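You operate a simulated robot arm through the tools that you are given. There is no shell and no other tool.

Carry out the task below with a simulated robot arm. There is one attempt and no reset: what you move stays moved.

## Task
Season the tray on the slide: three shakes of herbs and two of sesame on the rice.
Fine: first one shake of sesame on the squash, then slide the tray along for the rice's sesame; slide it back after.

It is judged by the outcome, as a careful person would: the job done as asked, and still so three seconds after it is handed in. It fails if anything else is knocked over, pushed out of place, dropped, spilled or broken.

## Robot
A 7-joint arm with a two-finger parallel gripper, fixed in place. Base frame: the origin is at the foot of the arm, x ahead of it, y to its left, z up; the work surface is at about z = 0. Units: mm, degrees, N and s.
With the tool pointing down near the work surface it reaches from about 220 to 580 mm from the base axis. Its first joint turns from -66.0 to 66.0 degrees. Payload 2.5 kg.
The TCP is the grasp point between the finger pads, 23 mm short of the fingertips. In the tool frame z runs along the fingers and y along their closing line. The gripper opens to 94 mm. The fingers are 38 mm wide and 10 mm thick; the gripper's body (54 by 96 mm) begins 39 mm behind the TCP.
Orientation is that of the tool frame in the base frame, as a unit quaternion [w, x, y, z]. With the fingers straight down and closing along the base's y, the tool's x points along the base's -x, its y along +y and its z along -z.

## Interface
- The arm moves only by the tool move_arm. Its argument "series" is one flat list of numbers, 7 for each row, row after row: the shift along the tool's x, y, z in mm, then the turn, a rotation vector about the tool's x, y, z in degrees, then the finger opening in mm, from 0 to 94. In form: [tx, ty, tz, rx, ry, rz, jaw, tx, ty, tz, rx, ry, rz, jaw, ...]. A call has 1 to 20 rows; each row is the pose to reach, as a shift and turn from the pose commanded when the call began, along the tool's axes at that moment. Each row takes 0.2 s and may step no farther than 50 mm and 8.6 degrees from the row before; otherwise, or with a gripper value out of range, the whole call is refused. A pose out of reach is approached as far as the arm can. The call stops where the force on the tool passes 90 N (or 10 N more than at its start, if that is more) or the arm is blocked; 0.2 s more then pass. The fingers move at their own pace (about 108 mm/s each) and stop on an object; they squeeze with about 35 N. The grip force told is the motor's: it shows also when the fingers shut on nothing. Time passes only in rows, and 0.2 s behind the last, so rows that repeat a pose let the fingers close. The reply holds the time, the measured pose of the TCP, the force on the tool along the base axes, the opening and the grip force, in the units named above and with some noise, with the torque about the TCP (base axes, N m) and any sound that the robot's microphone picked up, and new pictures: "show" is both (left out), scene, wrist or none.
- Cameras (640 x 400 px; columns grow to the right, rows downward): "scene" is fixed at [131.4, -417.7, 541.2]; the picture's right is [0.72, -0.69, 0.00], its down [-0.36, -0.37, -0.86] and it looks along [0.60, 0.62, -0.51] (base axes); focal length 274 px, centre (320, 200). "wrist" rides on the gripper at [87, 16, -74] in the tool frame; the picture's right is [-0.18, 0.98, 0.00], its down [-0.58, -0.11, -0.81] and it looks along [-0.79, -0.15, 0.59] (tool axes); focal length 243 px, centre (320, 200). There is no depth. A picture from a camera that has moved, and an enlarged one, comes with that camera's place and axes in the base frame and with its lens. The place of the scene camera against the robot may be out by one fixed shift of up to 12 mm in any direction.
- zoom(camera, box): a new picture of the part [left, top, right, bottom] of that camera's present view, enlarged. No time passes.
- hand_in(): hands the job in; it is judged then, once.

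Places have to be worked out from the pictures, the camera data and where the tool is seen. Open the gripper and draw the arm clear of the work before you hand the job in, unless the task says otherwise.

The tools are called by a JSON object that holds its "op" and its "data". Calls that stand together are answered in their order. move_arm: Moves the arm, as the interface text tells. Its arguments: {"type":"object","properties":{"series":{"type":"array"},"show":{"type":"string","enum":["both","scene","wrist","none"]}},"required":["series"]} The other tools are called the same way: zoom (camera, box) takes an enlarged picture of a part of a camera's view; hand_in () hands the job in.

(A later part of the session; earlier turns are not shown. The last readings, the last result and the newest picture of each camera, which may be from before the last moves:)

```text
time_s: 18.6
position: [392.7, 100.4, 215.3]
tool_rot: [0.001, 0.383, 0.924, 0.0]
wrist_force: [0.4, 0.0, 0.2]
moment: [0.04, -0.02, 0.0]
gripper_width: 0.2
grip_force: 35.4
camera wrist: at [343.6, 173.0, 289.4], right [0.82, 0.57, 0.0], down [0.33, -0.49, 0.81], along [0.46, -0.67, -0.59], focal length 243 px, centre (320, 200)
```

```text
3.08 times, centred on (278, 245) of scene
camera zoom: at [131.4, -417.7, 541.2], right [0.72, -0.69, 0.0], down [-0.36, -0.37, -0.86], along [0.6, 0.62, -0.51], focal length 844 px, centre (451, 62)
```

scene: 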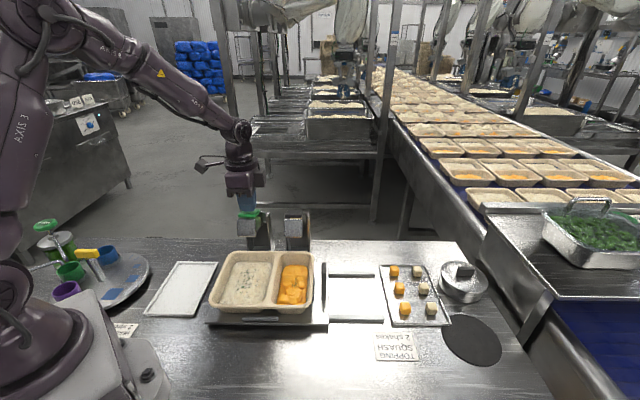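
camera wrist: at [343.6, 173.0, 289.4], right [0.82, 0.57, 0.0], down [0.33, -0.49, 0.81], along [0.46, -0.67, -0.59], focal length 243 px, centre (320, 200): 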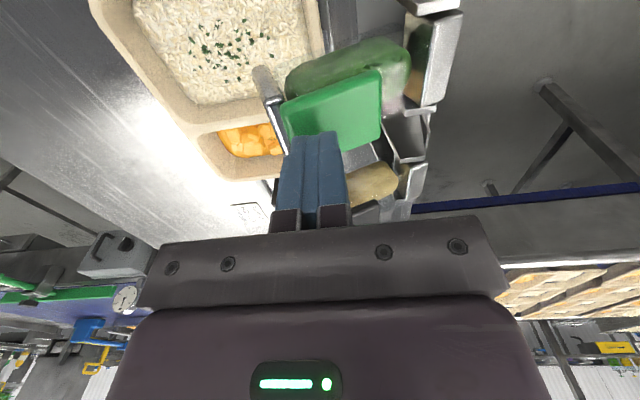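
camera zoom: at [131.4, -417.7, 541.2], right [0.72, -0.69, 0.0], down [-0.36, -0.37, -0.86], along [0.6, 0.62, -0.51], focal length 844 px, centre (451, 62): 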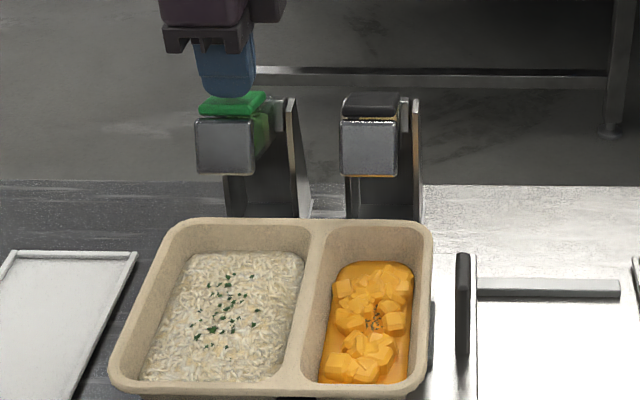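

The jar is back at rest with one herb patch. Second herb stroke now, and look at the bottom.

{"op": "move_arm", "data": {"series": [0, 0, 5, 0, 0, 0, 0, 0, 0, 10, 0, 0, 0, 0, 0, -1, 16, 0, 0, 0, 0, 0, -2, 22, 0, 0, 0, 0, 0, -3, 28, 0, 0, 0, 0, 0, -4, 33, 0, 0, 0, 0, 0, -5, 38, 0, 0, 0, 0, 0, -6, 43, 0, 0, 0, 0, 0, -7, 48, 0, 0, 0, 0, 0, -8, 53, 0, 0, 0, 0, 0, -8, 57, 0, 0, 0, 0], "show": "both"}}

{"op": "zoom", "data": {"camera": "wrist", "box": [170, 0, 450, 175]}}

```text
time_s: 21.0
position: [387.7, 95.7, 158.3]
tool_rot: [-0.001, 0.383, 0.924, 0.001]
wrist_force: [-14.4, -7.3, 12.7]
moment: [-0.05, 0.23, 0.03]
gripper_width: 0.0
grip_force: 35.1
camera wrist: at [338.0, 166.8, 232.3], right [0.82, 0.57, 0.0], down [0.34, -0.49, 0.81], along [0.45, -0.67, -0.59], focal length 243 px, centre (320, 200)
```

scene: 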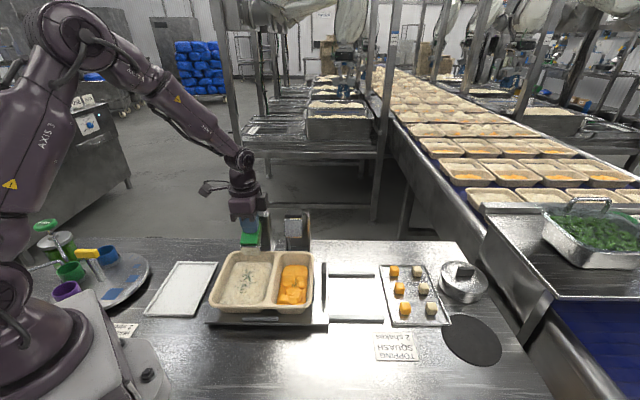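
wrist: 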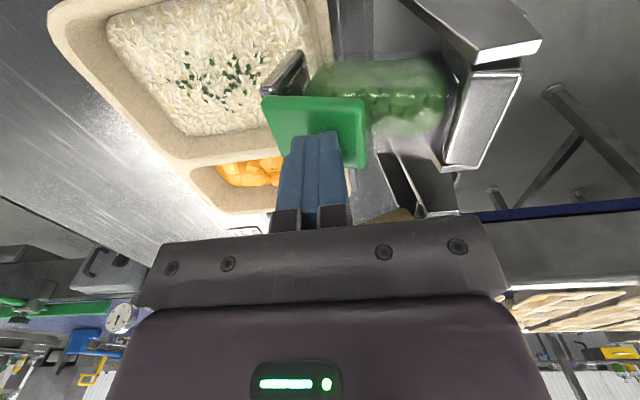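

```text
2.29 times, centred on (310, 88) of wrist
camera zoom: at [338.0, 166.8, 232.3], right [0.82, 0.57, 0.0], down [0.34, -0.49, 0.81], along [0.45, -0.67, -0.59], focal length 555 px, centre (343, 457)
```

zoom: 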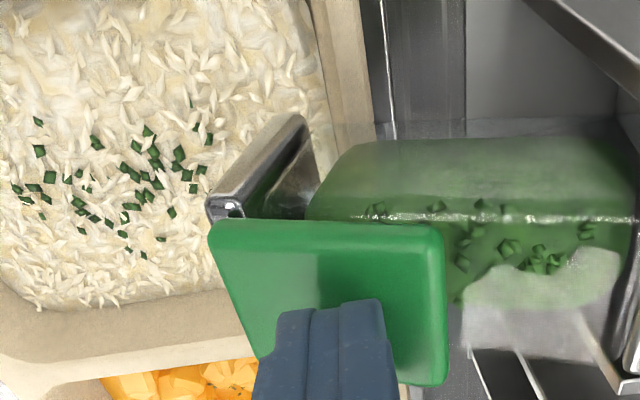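

The herb pattern on the rice has changed. I raise to reset and look closely at how much is there.

{"op": "move_arm", "data": {"series": [0, 0, -4, 0, 0, 0, 0, 0, 1, -9, 0, 0, 0, 0, 0, 3, -15, 0, 0, 0, 0, 0, 4, -22, 0, 0, 0, 0, 0, 6, -29, 0, 0, 0, 0, 0, 7, -36, 0, 0, 0, 0, 0, 8, -43, 0, 0, 0, 0, 0, 8, -49, 0, 0, 0, 0, 0, 8, -55, 0, 0, 0, 0, 0, 8, -57, 0, 0, 0, 0, 0, 8, -57, 0, 0, 0, 0], "show": "both"}}

{"op": "zoom", "data": {"camera": "wrist", "box": [120, 0, 340, 137]}}

{"op": "zoom", "data": {"camera": "scene", "box": [210, 240, 320, 310]}}

```text
time_s: 23.4
position: [392.4, 102.1, 214.5]
tool_rot: [0.0, 0.383, 0.924, 0.0]
wrist_force: [-0.1, -0.4, 0.8]
moment: [0.01, -0.02, 0.01]
gripper_width: 0.1
grip_force: 34.6
camera wrist: at [343.5, 173.3, 288.7], right [0.82, 0.57, 0.0], down [0.33, -0.49, 0.81], along [0.46, -0.67, -0.59], focal length 243 px, centre (320, 200)
```

scene: 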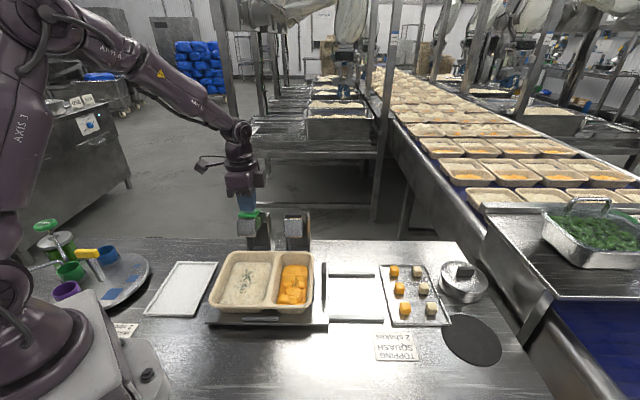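
wrist: 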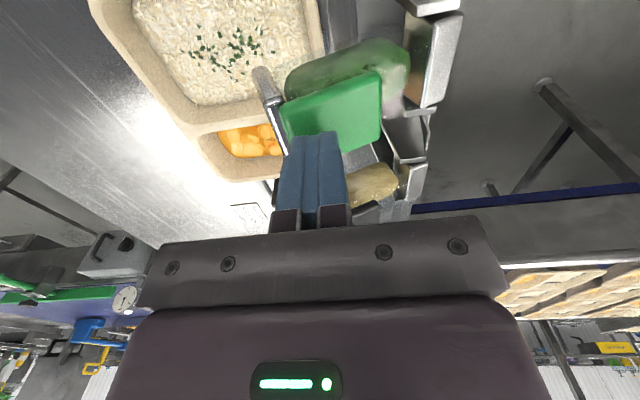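

```text
2.91 times, centred on (230, 68) of wrist
camera zoom: at [343.5, 173.3, 288.7], right [0.82, 0.57, 0.0], down [0.33, -0.49, 0.81], along [0.46, -0.67, -0.59], focal length 706 px, centre (582, 582)
```

zoom: 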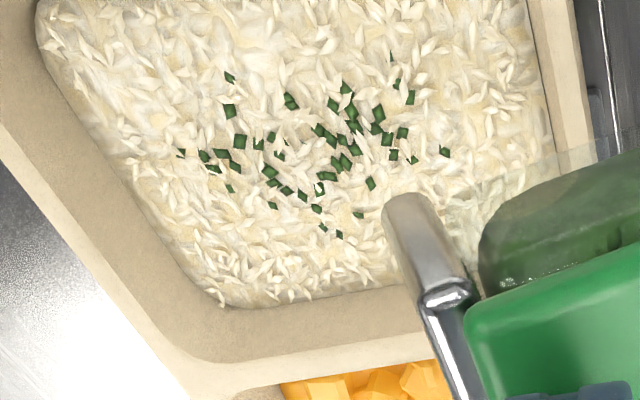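

```text
5.71 times, centred on (265, 275) of scene
camera zoom: at [131.4, -417.7, 541.2], right [0.72, -0.69, 0.0], down [-0.36, -0.37, -0.86], along [0.6, 0.62, -0.51], focal length 1568 px, centre (634, -229)
```

zoom: 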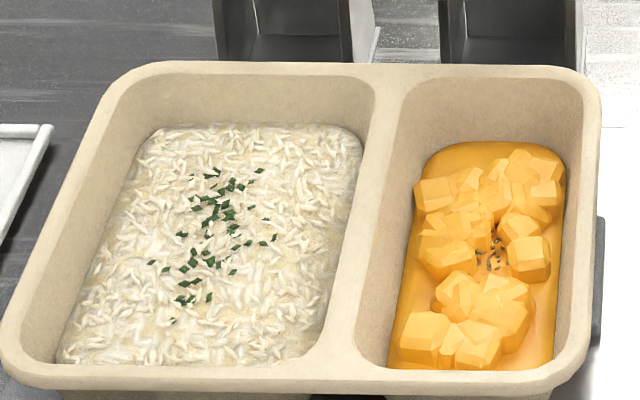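

The flake pattern changed and grew denser (about 36 → 45 visible pieces), so the second shake registered. Third herb stroke with the same motion.

{"op": "move_arm", "data": {"series": [0, 0, 5, 0, 0, 0, 0, 0, 0, 10, 0, 0, 0, 0, 0, -1, 16, 0, 0, 0, 0, 0, -2, 22, 0, 0, 0, 0, 0, -3, 28, 0, 0, 0, 0, 0, -4, 33, 0, 0, 0, 0, 0, -5, 38, 0, 0, 0, 0, 0, -6, 43, 0, 0, 0, 0, 0, -7, 48, 0, 0, 0, 0, 0, -8, 53, 0, 0, 0, 0, 0, -8, 57, 0, 0, 0, 0], "show": "wrist"}}

{"op": "zoom", "data": {"camera": "scene", "box": [210, 240, 320, 310]}}

```text
time_s: 25.8
position: [386.9, 94.6, 158.3]
tool_rot: [0.0, 0.383, 0.924, 0.0]
wrist_force: [-12.6, -7.9, 19.7]
moment: [-0.08, 0.19, -0.02]
gripper_width: 0.1
grip_force: 35.0
camera wrist: at [337.9, 166.7, 232.1], right [0.83, 0.56, 0.0], down [0.33, -0.49, 0.81], along [0.46, -0.67, -0.59], focal length 243 px, centre (320, 200)
```

wrist: 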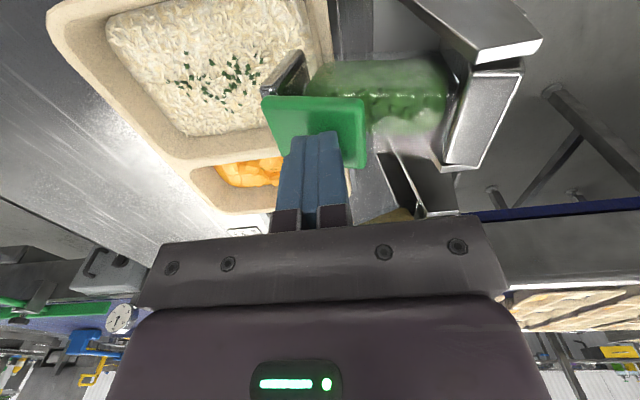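

```text
5.71 times, centred on (265, 275) of scene
camera zoom: at [131.3, -417.7, 541.2], right [0.72, -0.69, 0.0], down [-0.36, -0.37, -0.86], along [0.6, 0.62, -0.51], focal length 1568 px, centre (634, -229)
```

zoom: 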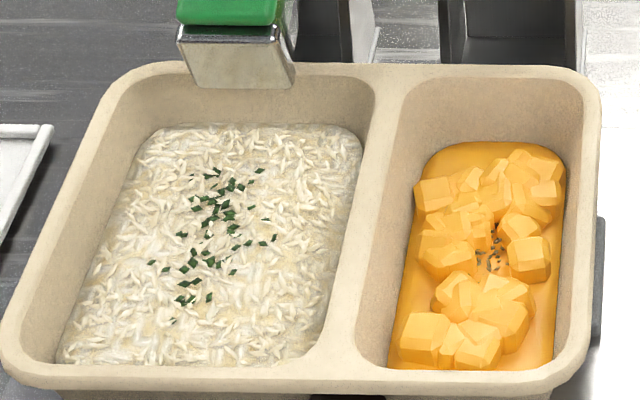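

The pattern does not look changed yet on this third stroke. I stay at the bottom briefly and look again before drawing any conclusion.

{"op": "move_arm", "data": {"series": [0, 0, 0, 0, 0, 0, 0], "show": "none"}}

{"op": "zoom", "data": {"camera": "wrist", "box": [170, 0, 450, 175]}}

{"op": "zoom", "data": {"camera": "scene", "box": [210, 240, 320, 310]}}

```text
time_s: 26.2
position: [388.2, 95.7, 158.7]
tool_rot: [-0.001, 0.383, 0.924, 0.0]
wrist_force: [-15.0, -8.0, 24.7]
moment: [0.0, 0.17, 0.02]
gripper_width: 0.2
grip_force: 35.3
```

```text
2.29 times, centred on (310, 88) of wrist
camera zoom: at [337.9, 166.7, 231.9], right [0.82, 0.57, 0.0], down [0.33, -0.49, 0.81], along [0.46, -0.67, -0.59], focal length 555 px, centre (343, 457)
```

zoom: 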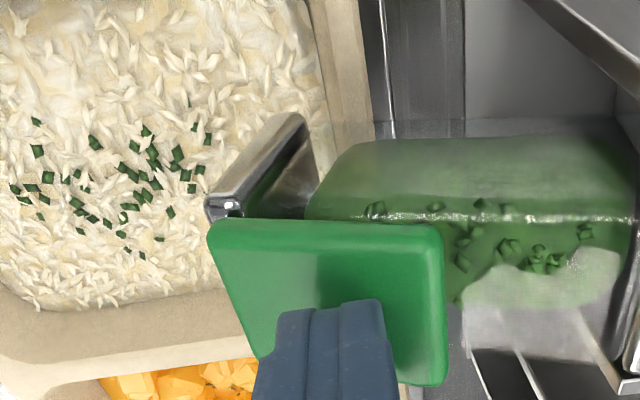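

```text
5.71 times, centred on (265, 275) of scene
camera zoom: at [131.3, -417.7, 541.2], right [0.72, -0.69, 0.0], down [-0.36, -0.37, -0.86], along [0.6, 0.62, -0.51], focal length 1568 px, centre (634, -229)
```

zoom: 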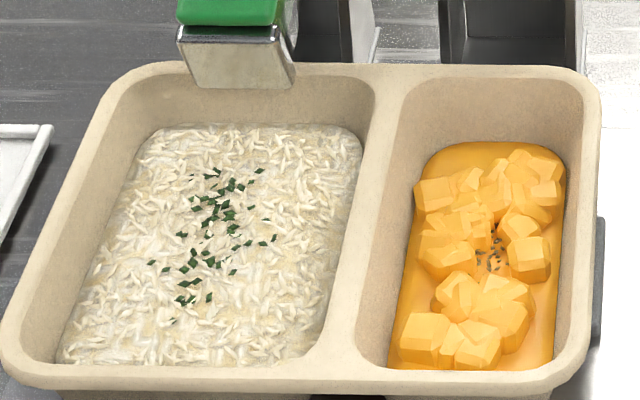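

The picture is unchanged by the third stroke though position, tilt and force match stroke two. I raise and let the jar settle at rest, then compare once more.

{"op": "move_arm", "data": {"series": [0, 0, -4, 0, 0, 0, 0, 0, 1, -9, 0, 0, 0, 0, 0, 3, -15, 0, 0, 0, 0, 0, 4, -22, 0, 0, 0, 0, 0, 6, -29, 0, 0, 0, 0, 0, 7, -36, 0, 0, 0, 0, 0, 8, -43, 0, 0, 0, 0, 0, 8, -49, 0, 0, 0, 0, 0, 8, -55, 0, 0, 0, 0, 0, 8, -57, 0, 0, 0, 0, 0, 8, -57, 0, 0, 0, 0, 0, 8, -80, 0, 0, 0, 0, 0, 8, -100, 0, 0, 0, 0], "show": "both"}}

{"op": "zoom", "data": {"camera": "wrist", "box": [120, 0, 340, 137]}}

{"op": "zoom", "data": {"camera": "scene", "box": [225, 255, 285, 300]}}

{"op": "zoom", "data": {"camera": "scene", "box": [210, 195, 320, 265]}}

```text
time_s: 29.0
position: [393.1, 102.4, 257.2]
tool_rot: [0.001, 0.383, 0.924, 0.0]
wrist_force: [0.0, 0.0, 0.1]
moment: [0.01, 0.02, 0.01]
gripper_width: 0.0
grip_force: 34.9
camera wrist: at [343.5, 173.2, 331.4], right [0.82, 0.57, 0.0], down [0.33, -0.49, 0.81], along [0.46, -0.67, -0.59], focal length 243 px, centre (320, 200)
```

scene: 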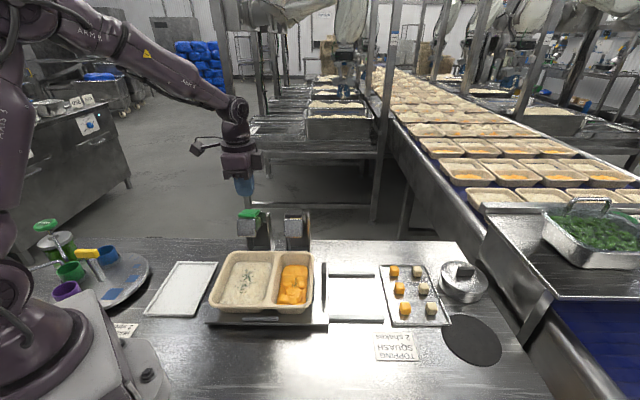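
wrist: 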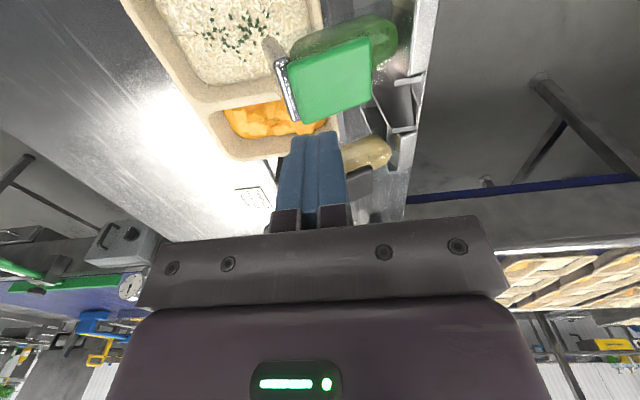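

```text
2.91 times, centred on (230, 68) of wrist
camera zoom: at [343.5, 173.2, 331.4], right [0.82, 0.57, 0.0], down [0.33, -0.49, 0.81], along [0.46, -0.67, -0.59], focal length 706 px, centre (582, 582)
```

zoom: 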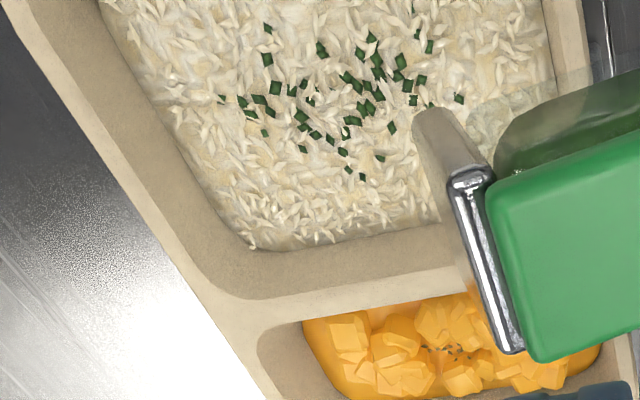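

```text
8.89 times, centred on (255, 278) of scene
camera zoom: at [131.4, -417.7, 541.2], right [0.72, -0.69, 0.0], down [-0.36, -0.37, -0.86], along [0.6, 0.62, -0.51], focal length 2439 px, centre (898, -489)
```

zoom: 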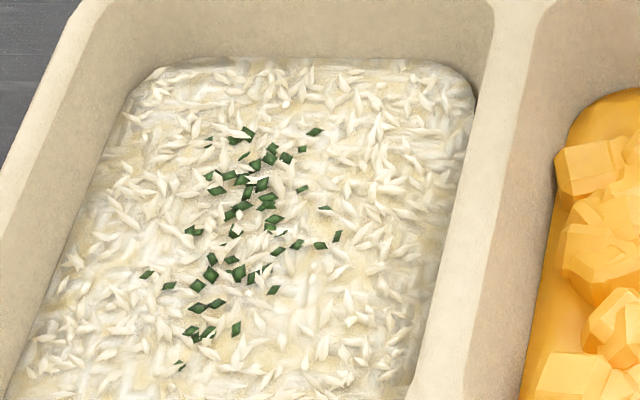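

```text
5.71 times, centred on (265, 230) of scene
camera zoom: at [131.4, -417.7, 541.2], right [0.72, -0.69, 0.0], down [-0.36, -0.37, -0.86], along [0.6, 0.62, -0.51], focal length 1568 px, centre (634, 29)
```

zoom: 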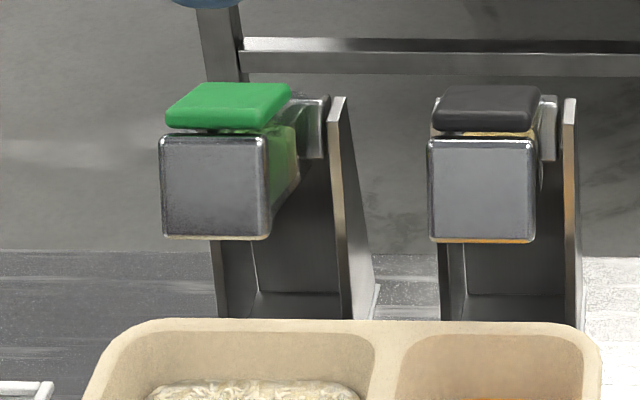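

Herb jar reset; the visible flake count went 36→45→45, which suggests the displayed amount simply saturates since strokes 2 and 3 were identical. Next I reorient the gripper to close along the slide direction and look at the black pull tab (est. ≈(457,-94,50)).

{"op": "move_arm", "data": {"series": [-16.6, -10.6, 0, 0, 0, -8.2, 94, -33.3, -21.2, 0, 0, 0, -16.4, 94, -50, -31.8, 0, 0, 0, -24.6, 94, -66.5, -42.4, 0, 0, 0, -32.8, 94, -83, -53, 0, 0, 0, -41, 94, -100, -63.6, 0, 0, 0, -49.2, 94, -116.5, -74.2, 0, 0, 0, -57.4, 94, -133, -84.9, 0, 0, 0, -65.6, 94, -150, -95.5, 10, 0, 0, -73.8, 94, -166.4, -106, 25, 0, 0, -82, 94, -183, -116.7, 37, 0, 0, -90, 94], "show": "both"}}

{"op": "zoom", "data": {"camera": "wrist", "box": [200, 0, 440, 150]}}

```text
time_s: 31.4
position: [441.0, -110.3, 220.2]
tool_rot: [0.0, -0.384, 0.923, 0.0]
wrist_force: [-0.7, -0.3, -0.3]
moment: [-0.03, -0.02, 0.01]
gripper_width: 94.0
grip_force: 0.0
camera wrist: at [368.7, -160.4, 294.6], right [-0.57, 0.82, 0.0], down [0.49, 0.34, 0.81], along [0.66, 0.46, -0.59], focal length 243 px, centre (320, 200)
```

scene: 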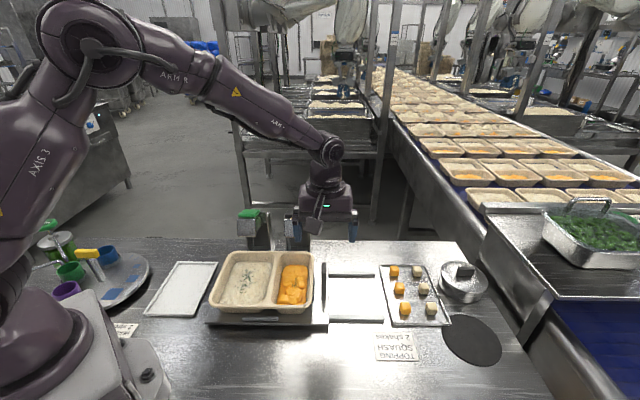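
wrist: 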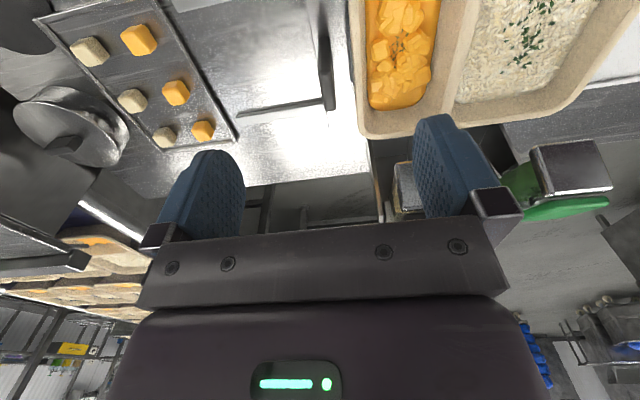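

```text
2.67 times, centred on (320, 75) of wrist
camera zoom: at [368.7, -160.4, 294.6], right [-0.57, 0.82, 0.0], down [0.49, 0.34, 0.81], along [0.66, 0.46, -0.59], focal length 647 px, centre (320, 533)
```

zoom: 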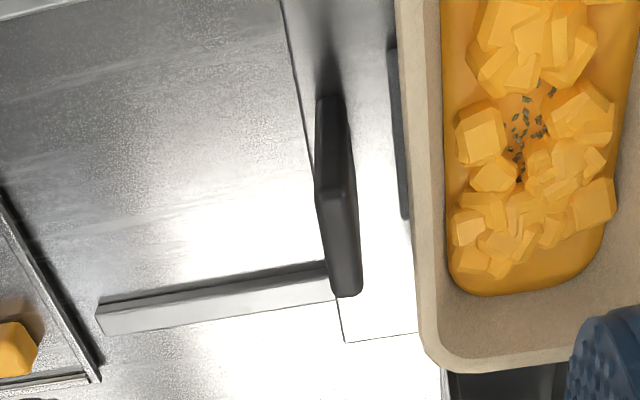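

The tab is an upright plate at about (459,-89), 36 mm long along the depth, top z≈91, with ~20 mm between it and the tray rim. I zoom in to refine before descending.

{"op": "zoom", "data": {"camera": "wrist", "box": [295, 20, 375, 130]}}

{"op": "zoom", "data": {"camera": "scene", "box": [290, 240, 400, 340]}}

```text
3.64 times, centred on (335, 75) of wrist
camera zoom: at [368.7, -160.4, 294.6], right [-0.57, 0.82, 0.0], down [0.49, 0.34, 0.81], along [0.66, 0.46, -0.59], focal length 882 px, centre (266, 654)
```

zoom: 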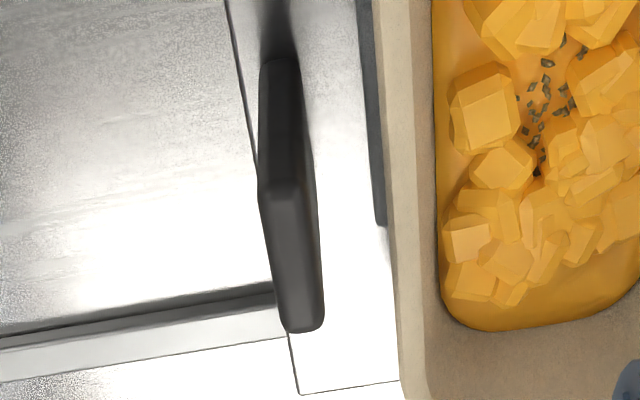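

```text
4.00 times, centred on (345, 290) of scene
camera zoom: at [131.4, -417.7, 541.2], right [0.72, -0.69, 0.0], down [-0.36, -0.37, -0.86], along [0.6, 0.62, -0.51], focal length 1098 px, centre (220, -160)
```

zoom: 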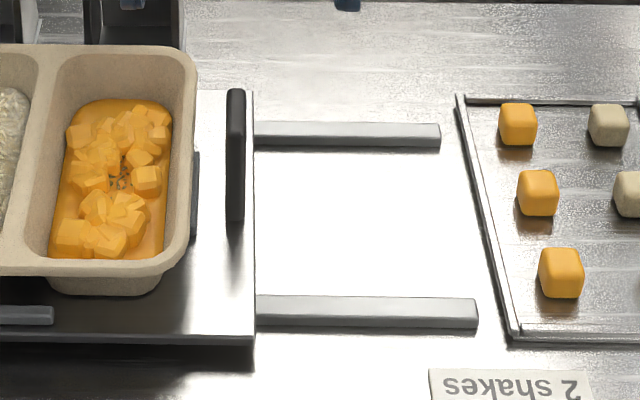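

Tab centre refined to about (460,-88), ~10 mm thick. I move above it with the fingers at 24 mm opening and stop just above the tab to verify alignment.

{"op": "move_arm", "data": {"series": [-10, 0.6, 30, 0, 0, 0, 24, -20, 1.2, 60, 0, 0, 0, 24, -29.1, 1.8, 88, 0, 0, 0, 24, -29.1, 1.8, 97, 0, 0, 0, 24], "show": "both"}}

{"op": "zoom", "data": {"camera": "wrist", "box": [220, 0, 420, 250]}}

{"op": "zoom", "data": {"camera": "scene", "box": [270, 190, 400, 330]}}

```text
time_s: 32.4
position: [459.7, -89.4, 122.7]
tool_rot: [0.0, -0.383, 0.924, 0.0]
wrist_force: [0.1, -0.5, -0.6]
moment: [0.02, 0.04, 0.01]
gripper_width: 24.0
grip_force: 0.1
camera wrist: at [387.2, -139.8, 196.6], right [-0.57, 0.82, 0.0], down [0.49, 0.34, 0.81], along [0.66, 0.46, -0.59], focal length 243 px, centre (320, 200)
```

scene: 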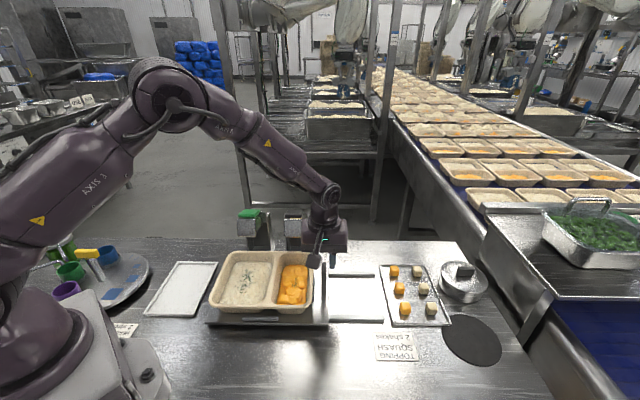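
wrist: 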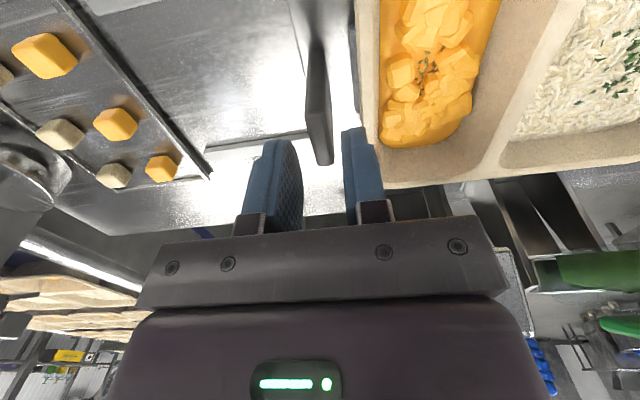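

```text
1.60 times, centred on (320, 125) of wrist
camera zoom: at [387.2, -139.8, 196.6], right [-0.57, 0.82, 0.0], down [0.49, 0.34, 0.81], along [0.66, 0.46, -0.59], focal length 388 px, centre (320, 320)
```

zoom: 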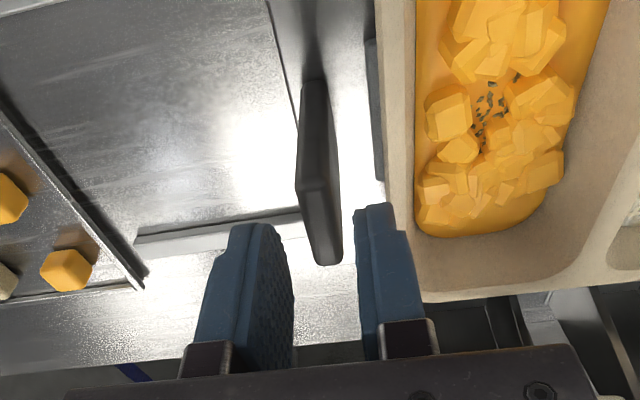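

```text
2.86 times, centred on (335, 260) of scene
camera zoom: at [131.4, -417.7, 541.2], right [0.72, -0.69, 0.0], down [-0.36, -0.37, -0.86], along [0.6, 0.62, -0.51], focal length 784 px, centre (277, 29)
```

zoom: 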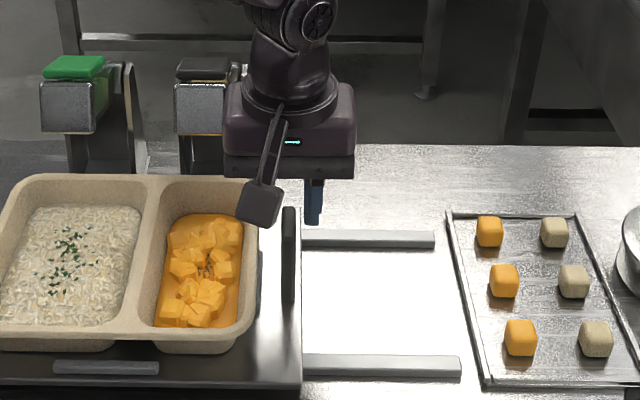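

The tab is centred between the fingers and the left finger clears the tray rim. I descend to TCP z≈88 so the pads straddle the tab's upper part.

{"op": "move_arm", "data": {"series": [0, 0, 12, 0, 0, 0, 24, 0, 0, 24, 0, 0, 0, 24, 0, 0, 34, 0, 0, 0, 24], "show": "both"}}

{"op": "zoom", "data": {"camera": "wrist", "box": [220, 0, 420, 250]}}

{"op": "zoom", "data": {"camera": "scene", "box": [270, 190, 400, 330]}}

```text
time_s: 33.2
position: [460.8, -87.8, 89.4]
tool_rot: [0.0, -0.383, 0.924, 0.0]
wrist_force: [-0.4, -0.7, 0.2]
moment: [0.0, 0.02, -0.02]
gripper_width: 24.2
grip_force: 0.1
camera wrist: at [388.4, -139.8, 162.9], right [-0.57, 0.82, 0.0], down [0.49, 0.33, 0.81], along [0.67, 0.46, -0.59], focal length 243 px, centre (320, 200)
```

scene: 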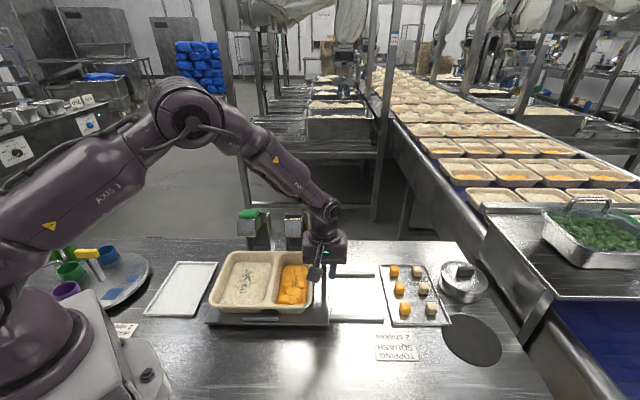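
wrist: 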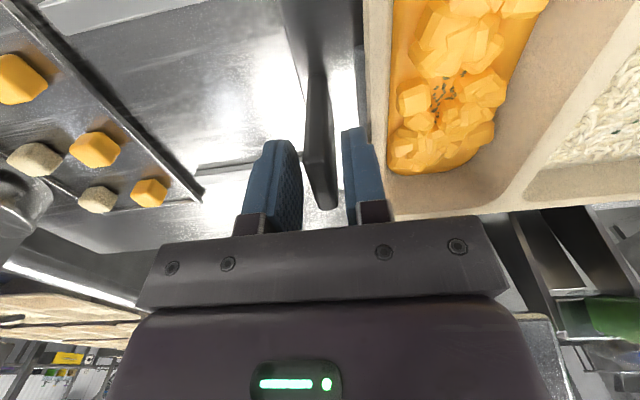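

```text
1.60 times, centred on (320, 125) of wrist
camera zoom: at [388.4, -139.8, 162.9], right [-0.57, 0.82, 0.0], down [0.49, 0.33, 0.81], along [0.67, 0.46, -0.59], focal length 388 px, centre (320, 320)
```

zoom: 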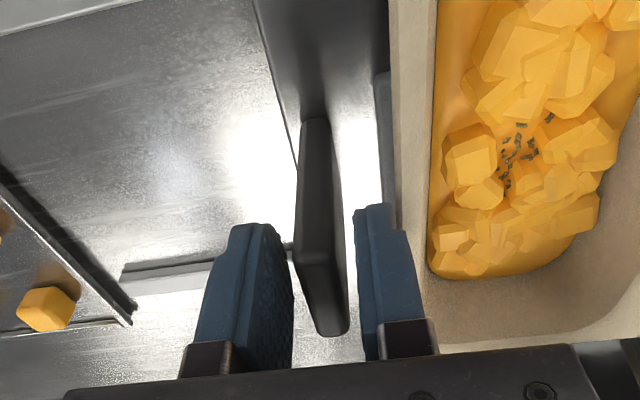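

```text
2.86 times, centred on (335, 260) of scene
camera zoom: at [131.4, -417.7, 541.2], right [0.72, -0.69, 0.0], down [-0.36, -0.37, -0.86], along [0.6, 0.62, -0.51], focal length 784 px, centre (277, 29)
```

zoom: 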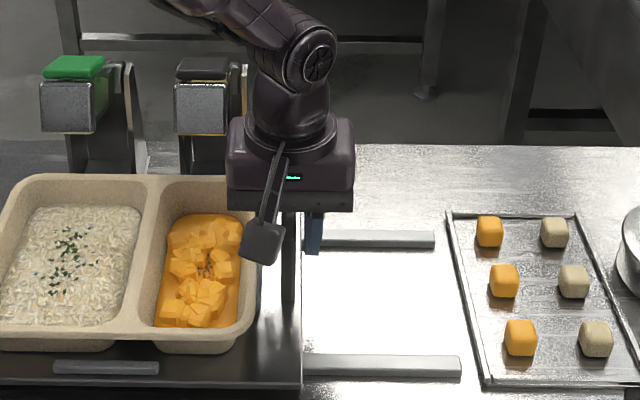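

The pads straddle the tab, tips at z≈66. I close the fingers on it.

{"op": "move_arm", "data": {"series": [0, 0, 0, 0, 0, 0, 16, 0, 0, 0, 0, 0, 0, 10, 0, 0, 0, 0, 0, 0, 4, 0, 0, 0, 0, 0, 0, 0], "show": "wrist"}}

```text
time_s: 34.2
position: [461.5, -89.0, 89.7]
tool_rot: [0.0, -0.383, 0.924, 0.001]
wrist_force: [0.9, 2.4, -2.4]
moment: [-0.29, 0.32, -0.21]
gripper_width: 11.7
grip_force: 45.6
camera wrist: at [388.3, -139.7, 162.8], right [-0.57, 0.82, 0.0], down [0.49, 0.33, 0.81], along [0.67, 0.46, -0.59], focal length 243 px, centre (320, 200)
```

wrist: 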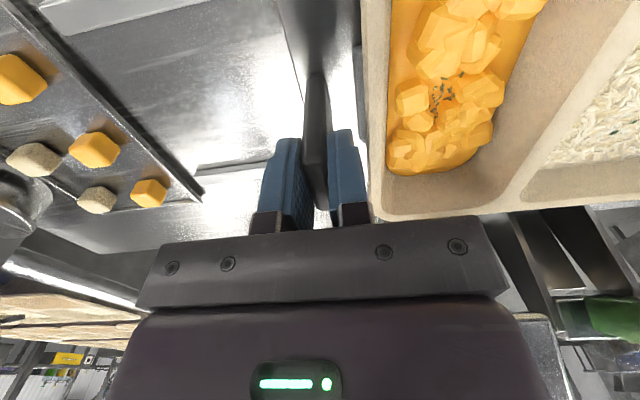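

Tab gripped (11.7 mm). I start sliding along the rails, a little first to feel the resistance.

{"op": "move_arm", "data": {"series": [0, -2, 0, 0, 0, 0, 0, 0, -5, 0, 0, 0, 0, 0, 0, -8, 0, 0, 0, 0, 0, 0, -12, 0, 0, 0, 0, 0], "show": "scene"}}

```text
time_s: 35.2
position: [468.0, -96.1, 88.2]
tool_rot: [-0.001, -0.384, 0.923, 0.001]
wrist_force: [4.2, 5.9, -19.7]
moment: [-0.57, -0.13, -0.65]
gripper_width: 11.8
grip_force: 45.3
```

scene: 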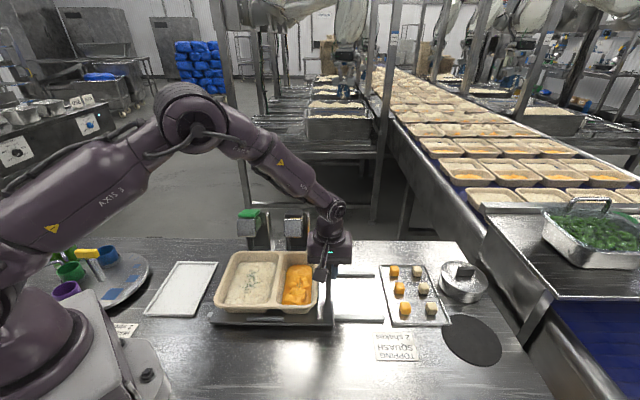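

The slide moved ~10 mm with the tray riding along; some vertical load (20 N) appeared, so I ease down slightly as I continue.

{"op": "move_arm", "data": {"series": [0, -5, 0.5, 0, 0, 0, 0, 0, -10, 0.5, 0, 0, 0, 0, 0, -15, 0.5, 0, 0, 0, 0, 0, -20, 0.5, 0, 0, 0, 0, 0, -25, 0.5, 0, 0, 0, 0, 0, -30, 0.5, 0, 0, 0, 0], "show": "scene"}}

```text
time_s: 36.6
position: [490.2, -117.6, 87.8]
tool_rot: [0.0, -0.383, 0.924, 0.0]
wrist_force: [6.5, 7.8, -12.3]
moment: [-0.73, 0.98, -0.67]
gripper_width: 11.8
grip_force: 45.4
```

scene: 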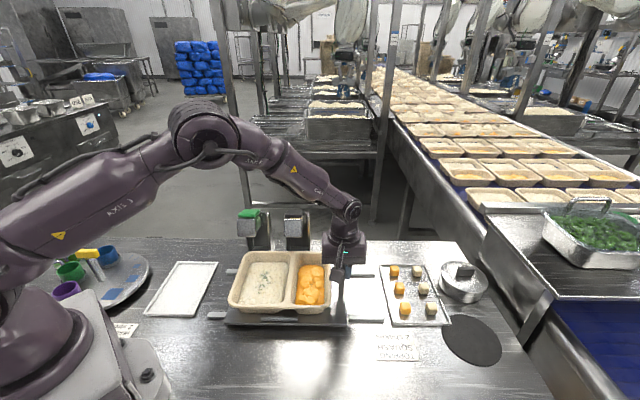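

Moving well; a small sideways load shows the rails run about 1° off my path, so I add a slight correction and go on.

{"op": "move_arm", "data": {"series": [-0.6, -5, 0, 0, 0, 0, 0, -0.8, -10, 0, 0, 0, 0, 0, -0.9, -15, 0, 0, 0, 0, 0, -1, -20, 0, 0, 0, 0, 0, -1.1, -25, 0, 0, 0, 0, 0, -1.2, -30, 0, 0, 0, 0, 0, -1.3, -35, 0, 0, 0, 0, 0, -1.4, -40, 0, 0, 0, 0, 0], "show": "both"}}

{"op": "zoom", "data": {"camera": "scene", "box": [200, 200, 420, 340]}}

```text
time_s: 38.4
position: [517.3, -146.2, 88.7]
tool_rot: [0.0, -0.383, 0.924, 0.0]
wrist_force: [-3.5, -1.8, -5.1]
moment: [-0.06, -0.08, 0.04]
gripper_width: 11.9
grip_force: 44.7
camera wrist: at [445.6, -196.8, 163.2], right [-0.57, 0.82, 0.0], down [0.49, 0.34, 0.81], along [0.66, 0.45, -0.59], focal length 243 px, centre (320, 200)
```

scene: 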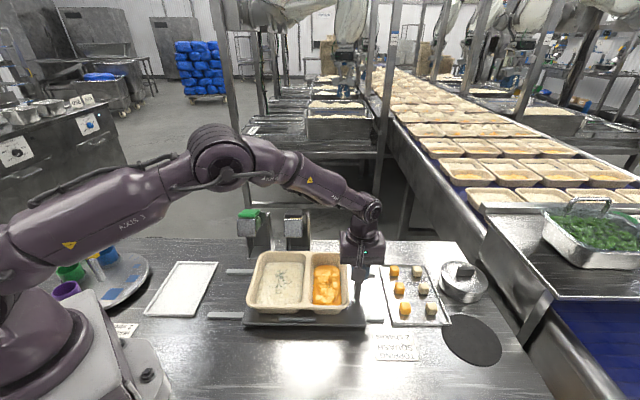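
wrist: 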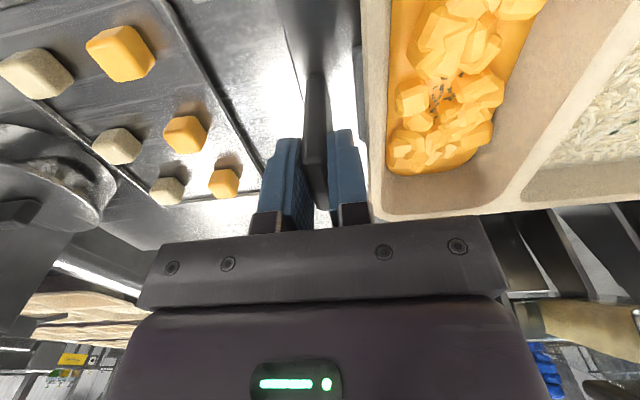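

```text
2.86 times, centred on (310, 270) of scene
camera zoom: at [131.4, -417.7, 541.1], right [0.72, -0.69, 0.0], down [-0.36, -0.37, -0.86], along [0.6, 0.62, -0.51], focal length 784 px, centre (349, 0)
```

zoom: 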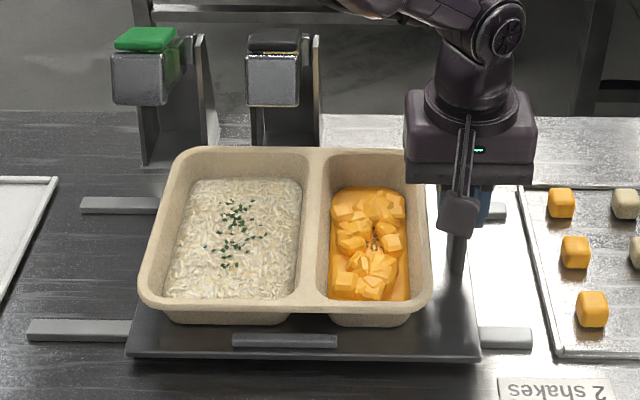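

81 mm done; the rice needs about 26 mm more to sit under the sesame dispenser. I continue, watching for a stop.

{"op": "move_arm", "data": {"series": [0, -5, 0, 0, 0, 0, 0, -0.1, -10, 0, 0, 0, 0, 0, -0.2, -15, 0, 0, 0, 0, 0, -0.3, -20, 0, 0, 0, 0, 0, -0.4, -25.5, 0, 0, 0, 0, 0], "show": "both"}}

{"op": "zoom", "data": {"camera": "scene", "box": [200, 200, 420, 340]}}

```text
time_s: 39.6
position: [537.2, -163.7, 88.6]
tool_rot: [-0.002, -0.383, 0.924, -0.002]
wrist_force: [-14.1, -12.1, 3.1]
moment: [-0.72, 1.05, 0.05]
gripper_width: 12.0
grip_force: 45.0
camera wrist: at [464.6, -215.4, 163.3], right [-0.56, 0.83, 0.0], down [0.49, 0.34, 0.8], along [0.66, 0.45, -0.59], focal length 243 px, centre (320, 200)
```

scene: 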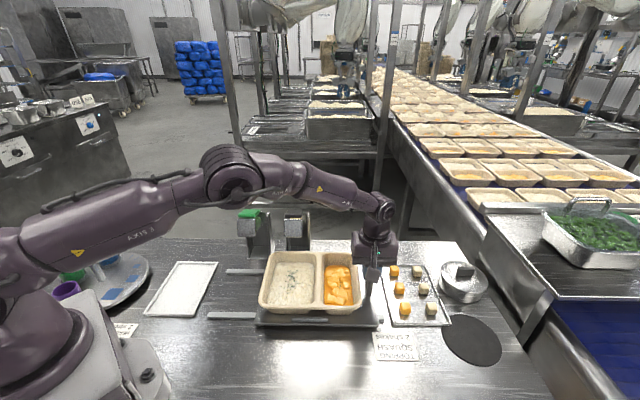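
wrist: 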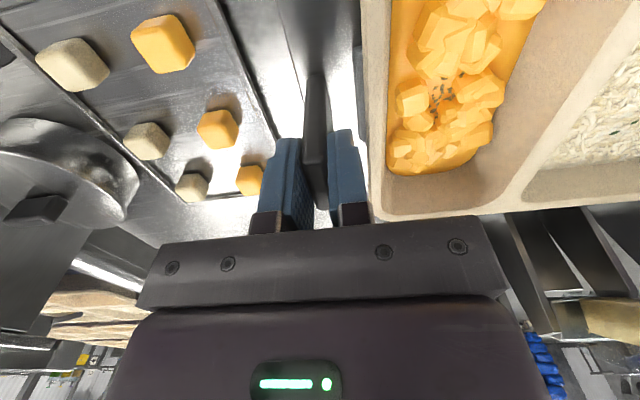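

```text
2.86 times, centred on (310, 270) of scene
camera zoom: at [131.4, -417.7, 541.2], right [0.72, -0.69, 0.0], down [-0.36, -0.37, -0.86], along [0.6, 0.62, -0.51], focal length 784 px, centre (349, 0)
```

zoom: 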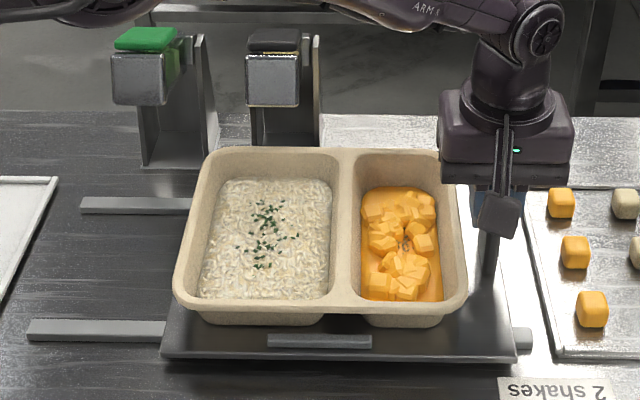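

The rice is now under the sesame dispenser (moved ≈107.5 mm, no stop hit). I relax the sideways load, open the fingers to 24 mm and rise straight off the tab.

{"op": "move_arm", "data": {"series": [1, 0, 0, 0, 0, 0, 0, 1, 0, 0, 0, 0, 0, 18, 1, 0, 0, 0, 0, 0, 24, 1, 0, -8, 0, 0, 0, 24, 1, 0, -25, 0, 0, 0, 24, 1, 0, -50, 0, 0, 0, 24, 1, 0, -90, 0, 0, 0, 24, 1, 0, -130, 0, 0, 0, 24], "show": "both"}}

{"op": "zoom", "data": {"camera": "scene", "box": [200, 200, 420, 340]}}

```text
time_s: 41.4
position: [537.7, -162.7, 221.3]
tool_rot: [-0.001, -0.383, 0.924, 0.0]
wrist_force: [0.1, -0.1, -0.4]
moment: [0.02, 0.01, 0.03]
gripper_width: 24.0
grip_force: 0.1
camera wrist: at [464.6, -213.4, 295.2], right [-0.57, 0.82, 0.0], down [0.49, 0.33, 0.81], along [0.66, 0.46, -0.59], focal length 243 px, centre (320, 200)
```

scene: 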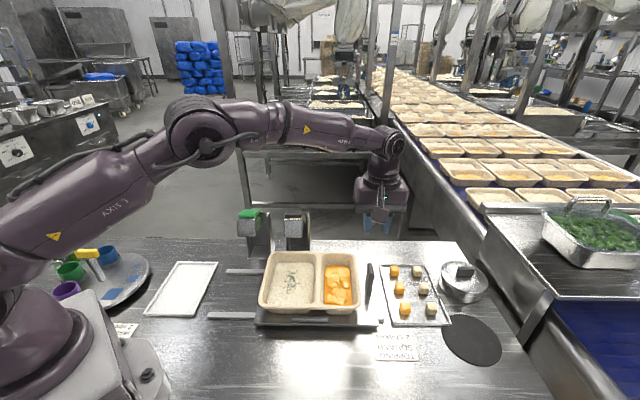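
wrist: 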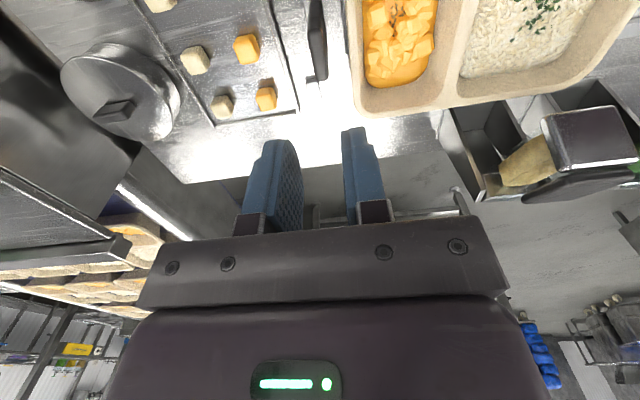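

```text
2.86 times, centred on (310, 270) of scene
camera zoom: at [131.4, -417.7, 541.2], right [0.72, -0.69, 0.0], down [-0.36, -0.37, -0.86], along [0.6, 0.62, -0.51], focal length 784 px, centre (349, 0)
```

zoom: 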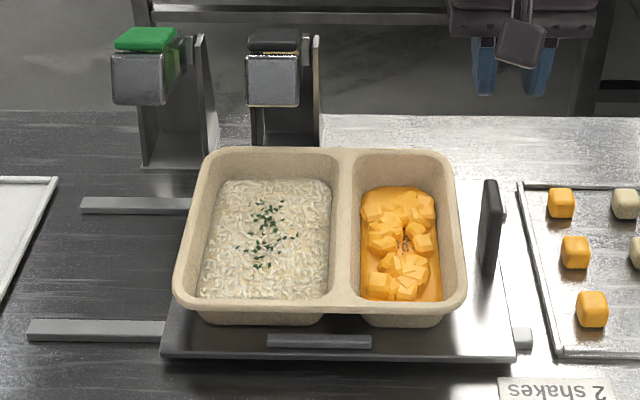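

The slide stays put with rice under the sesame nozzle. I rise, turn the gripper back and go above the sesame pad with closed fingers.

{"op": "move_arm", "data": {"series": [-8, 16.3, -20, 0, 0, 8.2, 24, -16, 32.6, -39, 0, 0, 16.4, 0, -24, 49, -39, 0, 0, 24.6, 0, -32, 65.3, -39, 0, 0, 32.8, 0, -40, 81.6, -39, 0, 0, 41, 0, -48, 98, -39, 0, 0, 49.2, 0, -56, 114, -39, 0, 0, 57.4, 0, -64, 130.5, -39, 0, 0, 65.6, 0, -72, 147, -39, 0, 0, 73.8, 0, -80, 163, -39, 0, 0, 82, 0, -87.9, 179.5, -39, 0, 0, 90, 0, -87.9, 179.5, -20, 0, 0, 90, 0, -87.9, 179.5, 0, 0, 0, 90, 0, -87.9, 179.5, 7, 0, 0, 90, 0], "show": "both"}}

{"op": "zoom", "data": {"camera": "wrist", "box": [170, 0, 450, 175]}}

{"op": "zoom", "data": {"camera": "scene", "box": [225, 190, 375, 320]}}

```text
time_s: 44.4
position: [470.5, 25.2, 212.1]
tool_rot: [0.0, 0.383, 0.924, 0.0]
wrist_force: [0.1, 1.4, 0.1]
moment: [-0.03, -0.01, 0.0]
gripper_width: 0.4
grip_force: 34.7
camera wrist: at [422.1, 97.3, 285.7], right [0.83, 0.56, 0.0], down [0.33, -0.49, 0.81], along [0.46, -0.67, -0.59], focal length 243 px, centre (320, 200)
```

scene: 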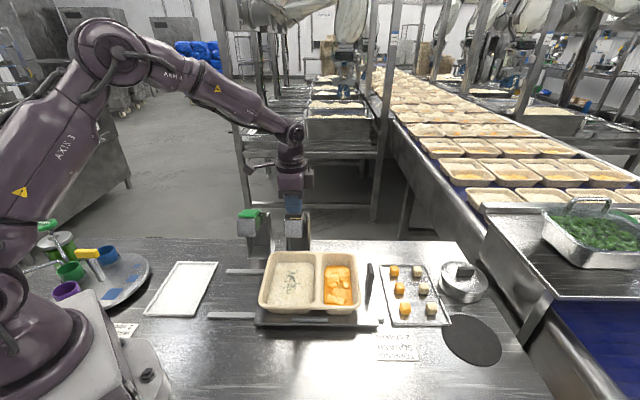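
wrist: 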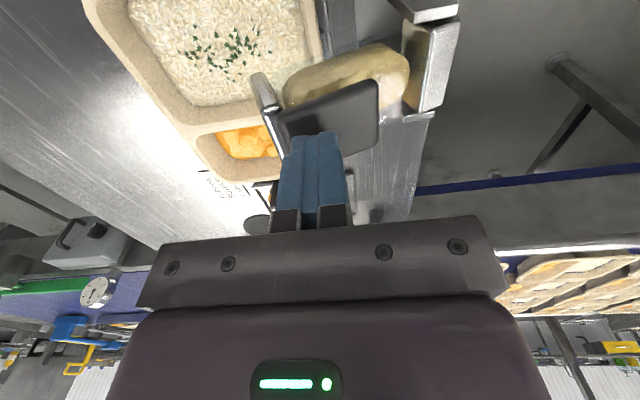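

```text
2.29 times, centred on (310, 88) of wrist
camera zoom: at [422.1, 97.3, 285.7], right [0.83, 0.56, 0.0], down [0.33, -0.49, 0.81], along [0.46, -0.67, -0.59], focal length 555 px, centre (343, 457)
```

zoom: 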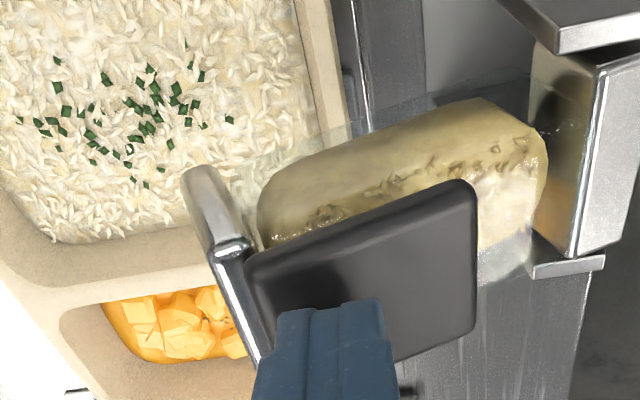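

```text
3.08 times, centred on (300, 255) of scene
camera zoom: at [131.4, -417.7, 541.2], right [0.72, -0.69, 0.0], down [-0.36, -0.37, -0.86], along [0.6, 0.62, -0.51], focal length 844 px, centre (382, 31)
```

zoom: 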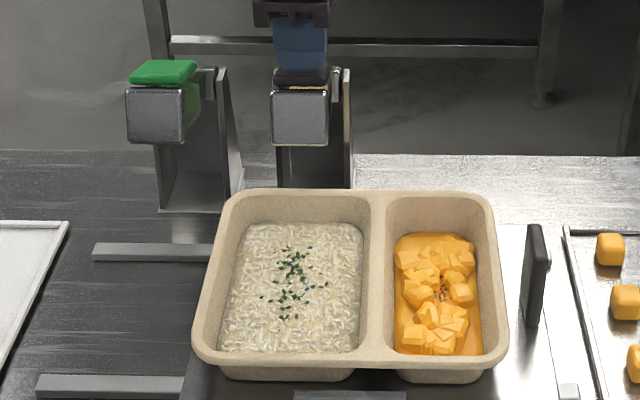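

Fingers are over the sesame pad with rice beneath the nozzle. First sesame stroke on the rice, same stroke as for herbs.

{"op": "move_arm", "data": {"series": [0, 0, 5, 0, 0, 0, 0, 0, 0, 10, 0, 0, 0, 0, 0, -1, 16, 0, 0, 0, 0, 0, -2, 22, 0, 0, 0, 0, 0, -3, 28, 0, 0, 0, 0, 0, -4, 33, 0, 0, 0, 0, 0, -5, 38, 0, 0, 0, 0, 0, -6, 43, 0, 0, 0, 0, 0, -7, 48, 0, 0, 0, 0, 0, -8, 53, 0, 0, 0, 0, 0, -8, 56, 0, 0, 0, 0], "show": "wrist"}}

{"op": "zoom", "data": {"camera": "wrist", "box": [170, 0, 450, 175]}}

{"op": "zoom", "data": {"camera": "scene", "box": [260, 240, 370, 310]}}

```text
time_s: 46.8
position: [465.2, 19.4, 158.0]
tool_rot: [0.001, 0.382, 0.924, 0.0]
wrist_force: [-16.2, -7.9, 32.6]
moment: [0.08, 0.23, 0.06]
gripper_width: 0.0
grip_force: 34.5
camera wrist: at [416.3, 90.7, 232.3], right [0.83, 0.56, 0.0], down [0.33, -0.49, 0.81], along [0.46, -0.67, -0.59], focal length 243 px, centre (320, 200)
```

wrist: 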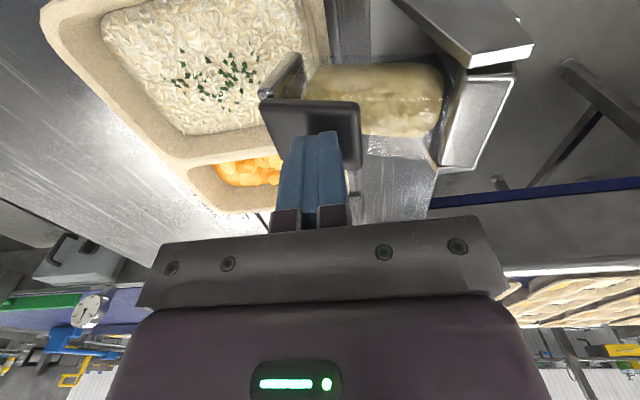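

```text
2.29 times, centred on (310, 88) of wrist
camera zoom: at [416.3, 90.7, 232.3], right [0.83, 0.56, 0.0], down [0.33, -0.49, 0.81], along [0.46, -0.67, -0.59], focal length 555 px, centre (343, 457)
```

zoom: 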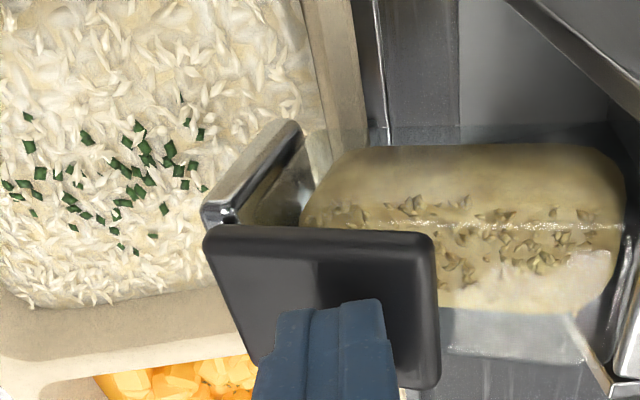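

```text
5.71 times, centred on (315, 275) of scene
camera zoom: at [131.2, -417.7, 541.2], right [0.72, -0.69, 0.0], down [-0.35, -0.37, -0.86], along [0.6, 0.62, -0.51], focal length 1568 px, centre (349, -229)
```

zoom: 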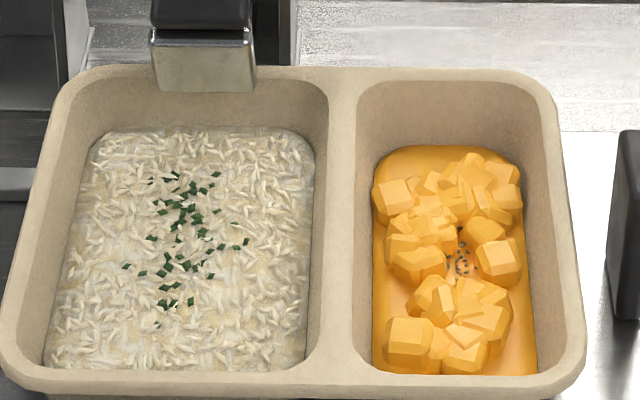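

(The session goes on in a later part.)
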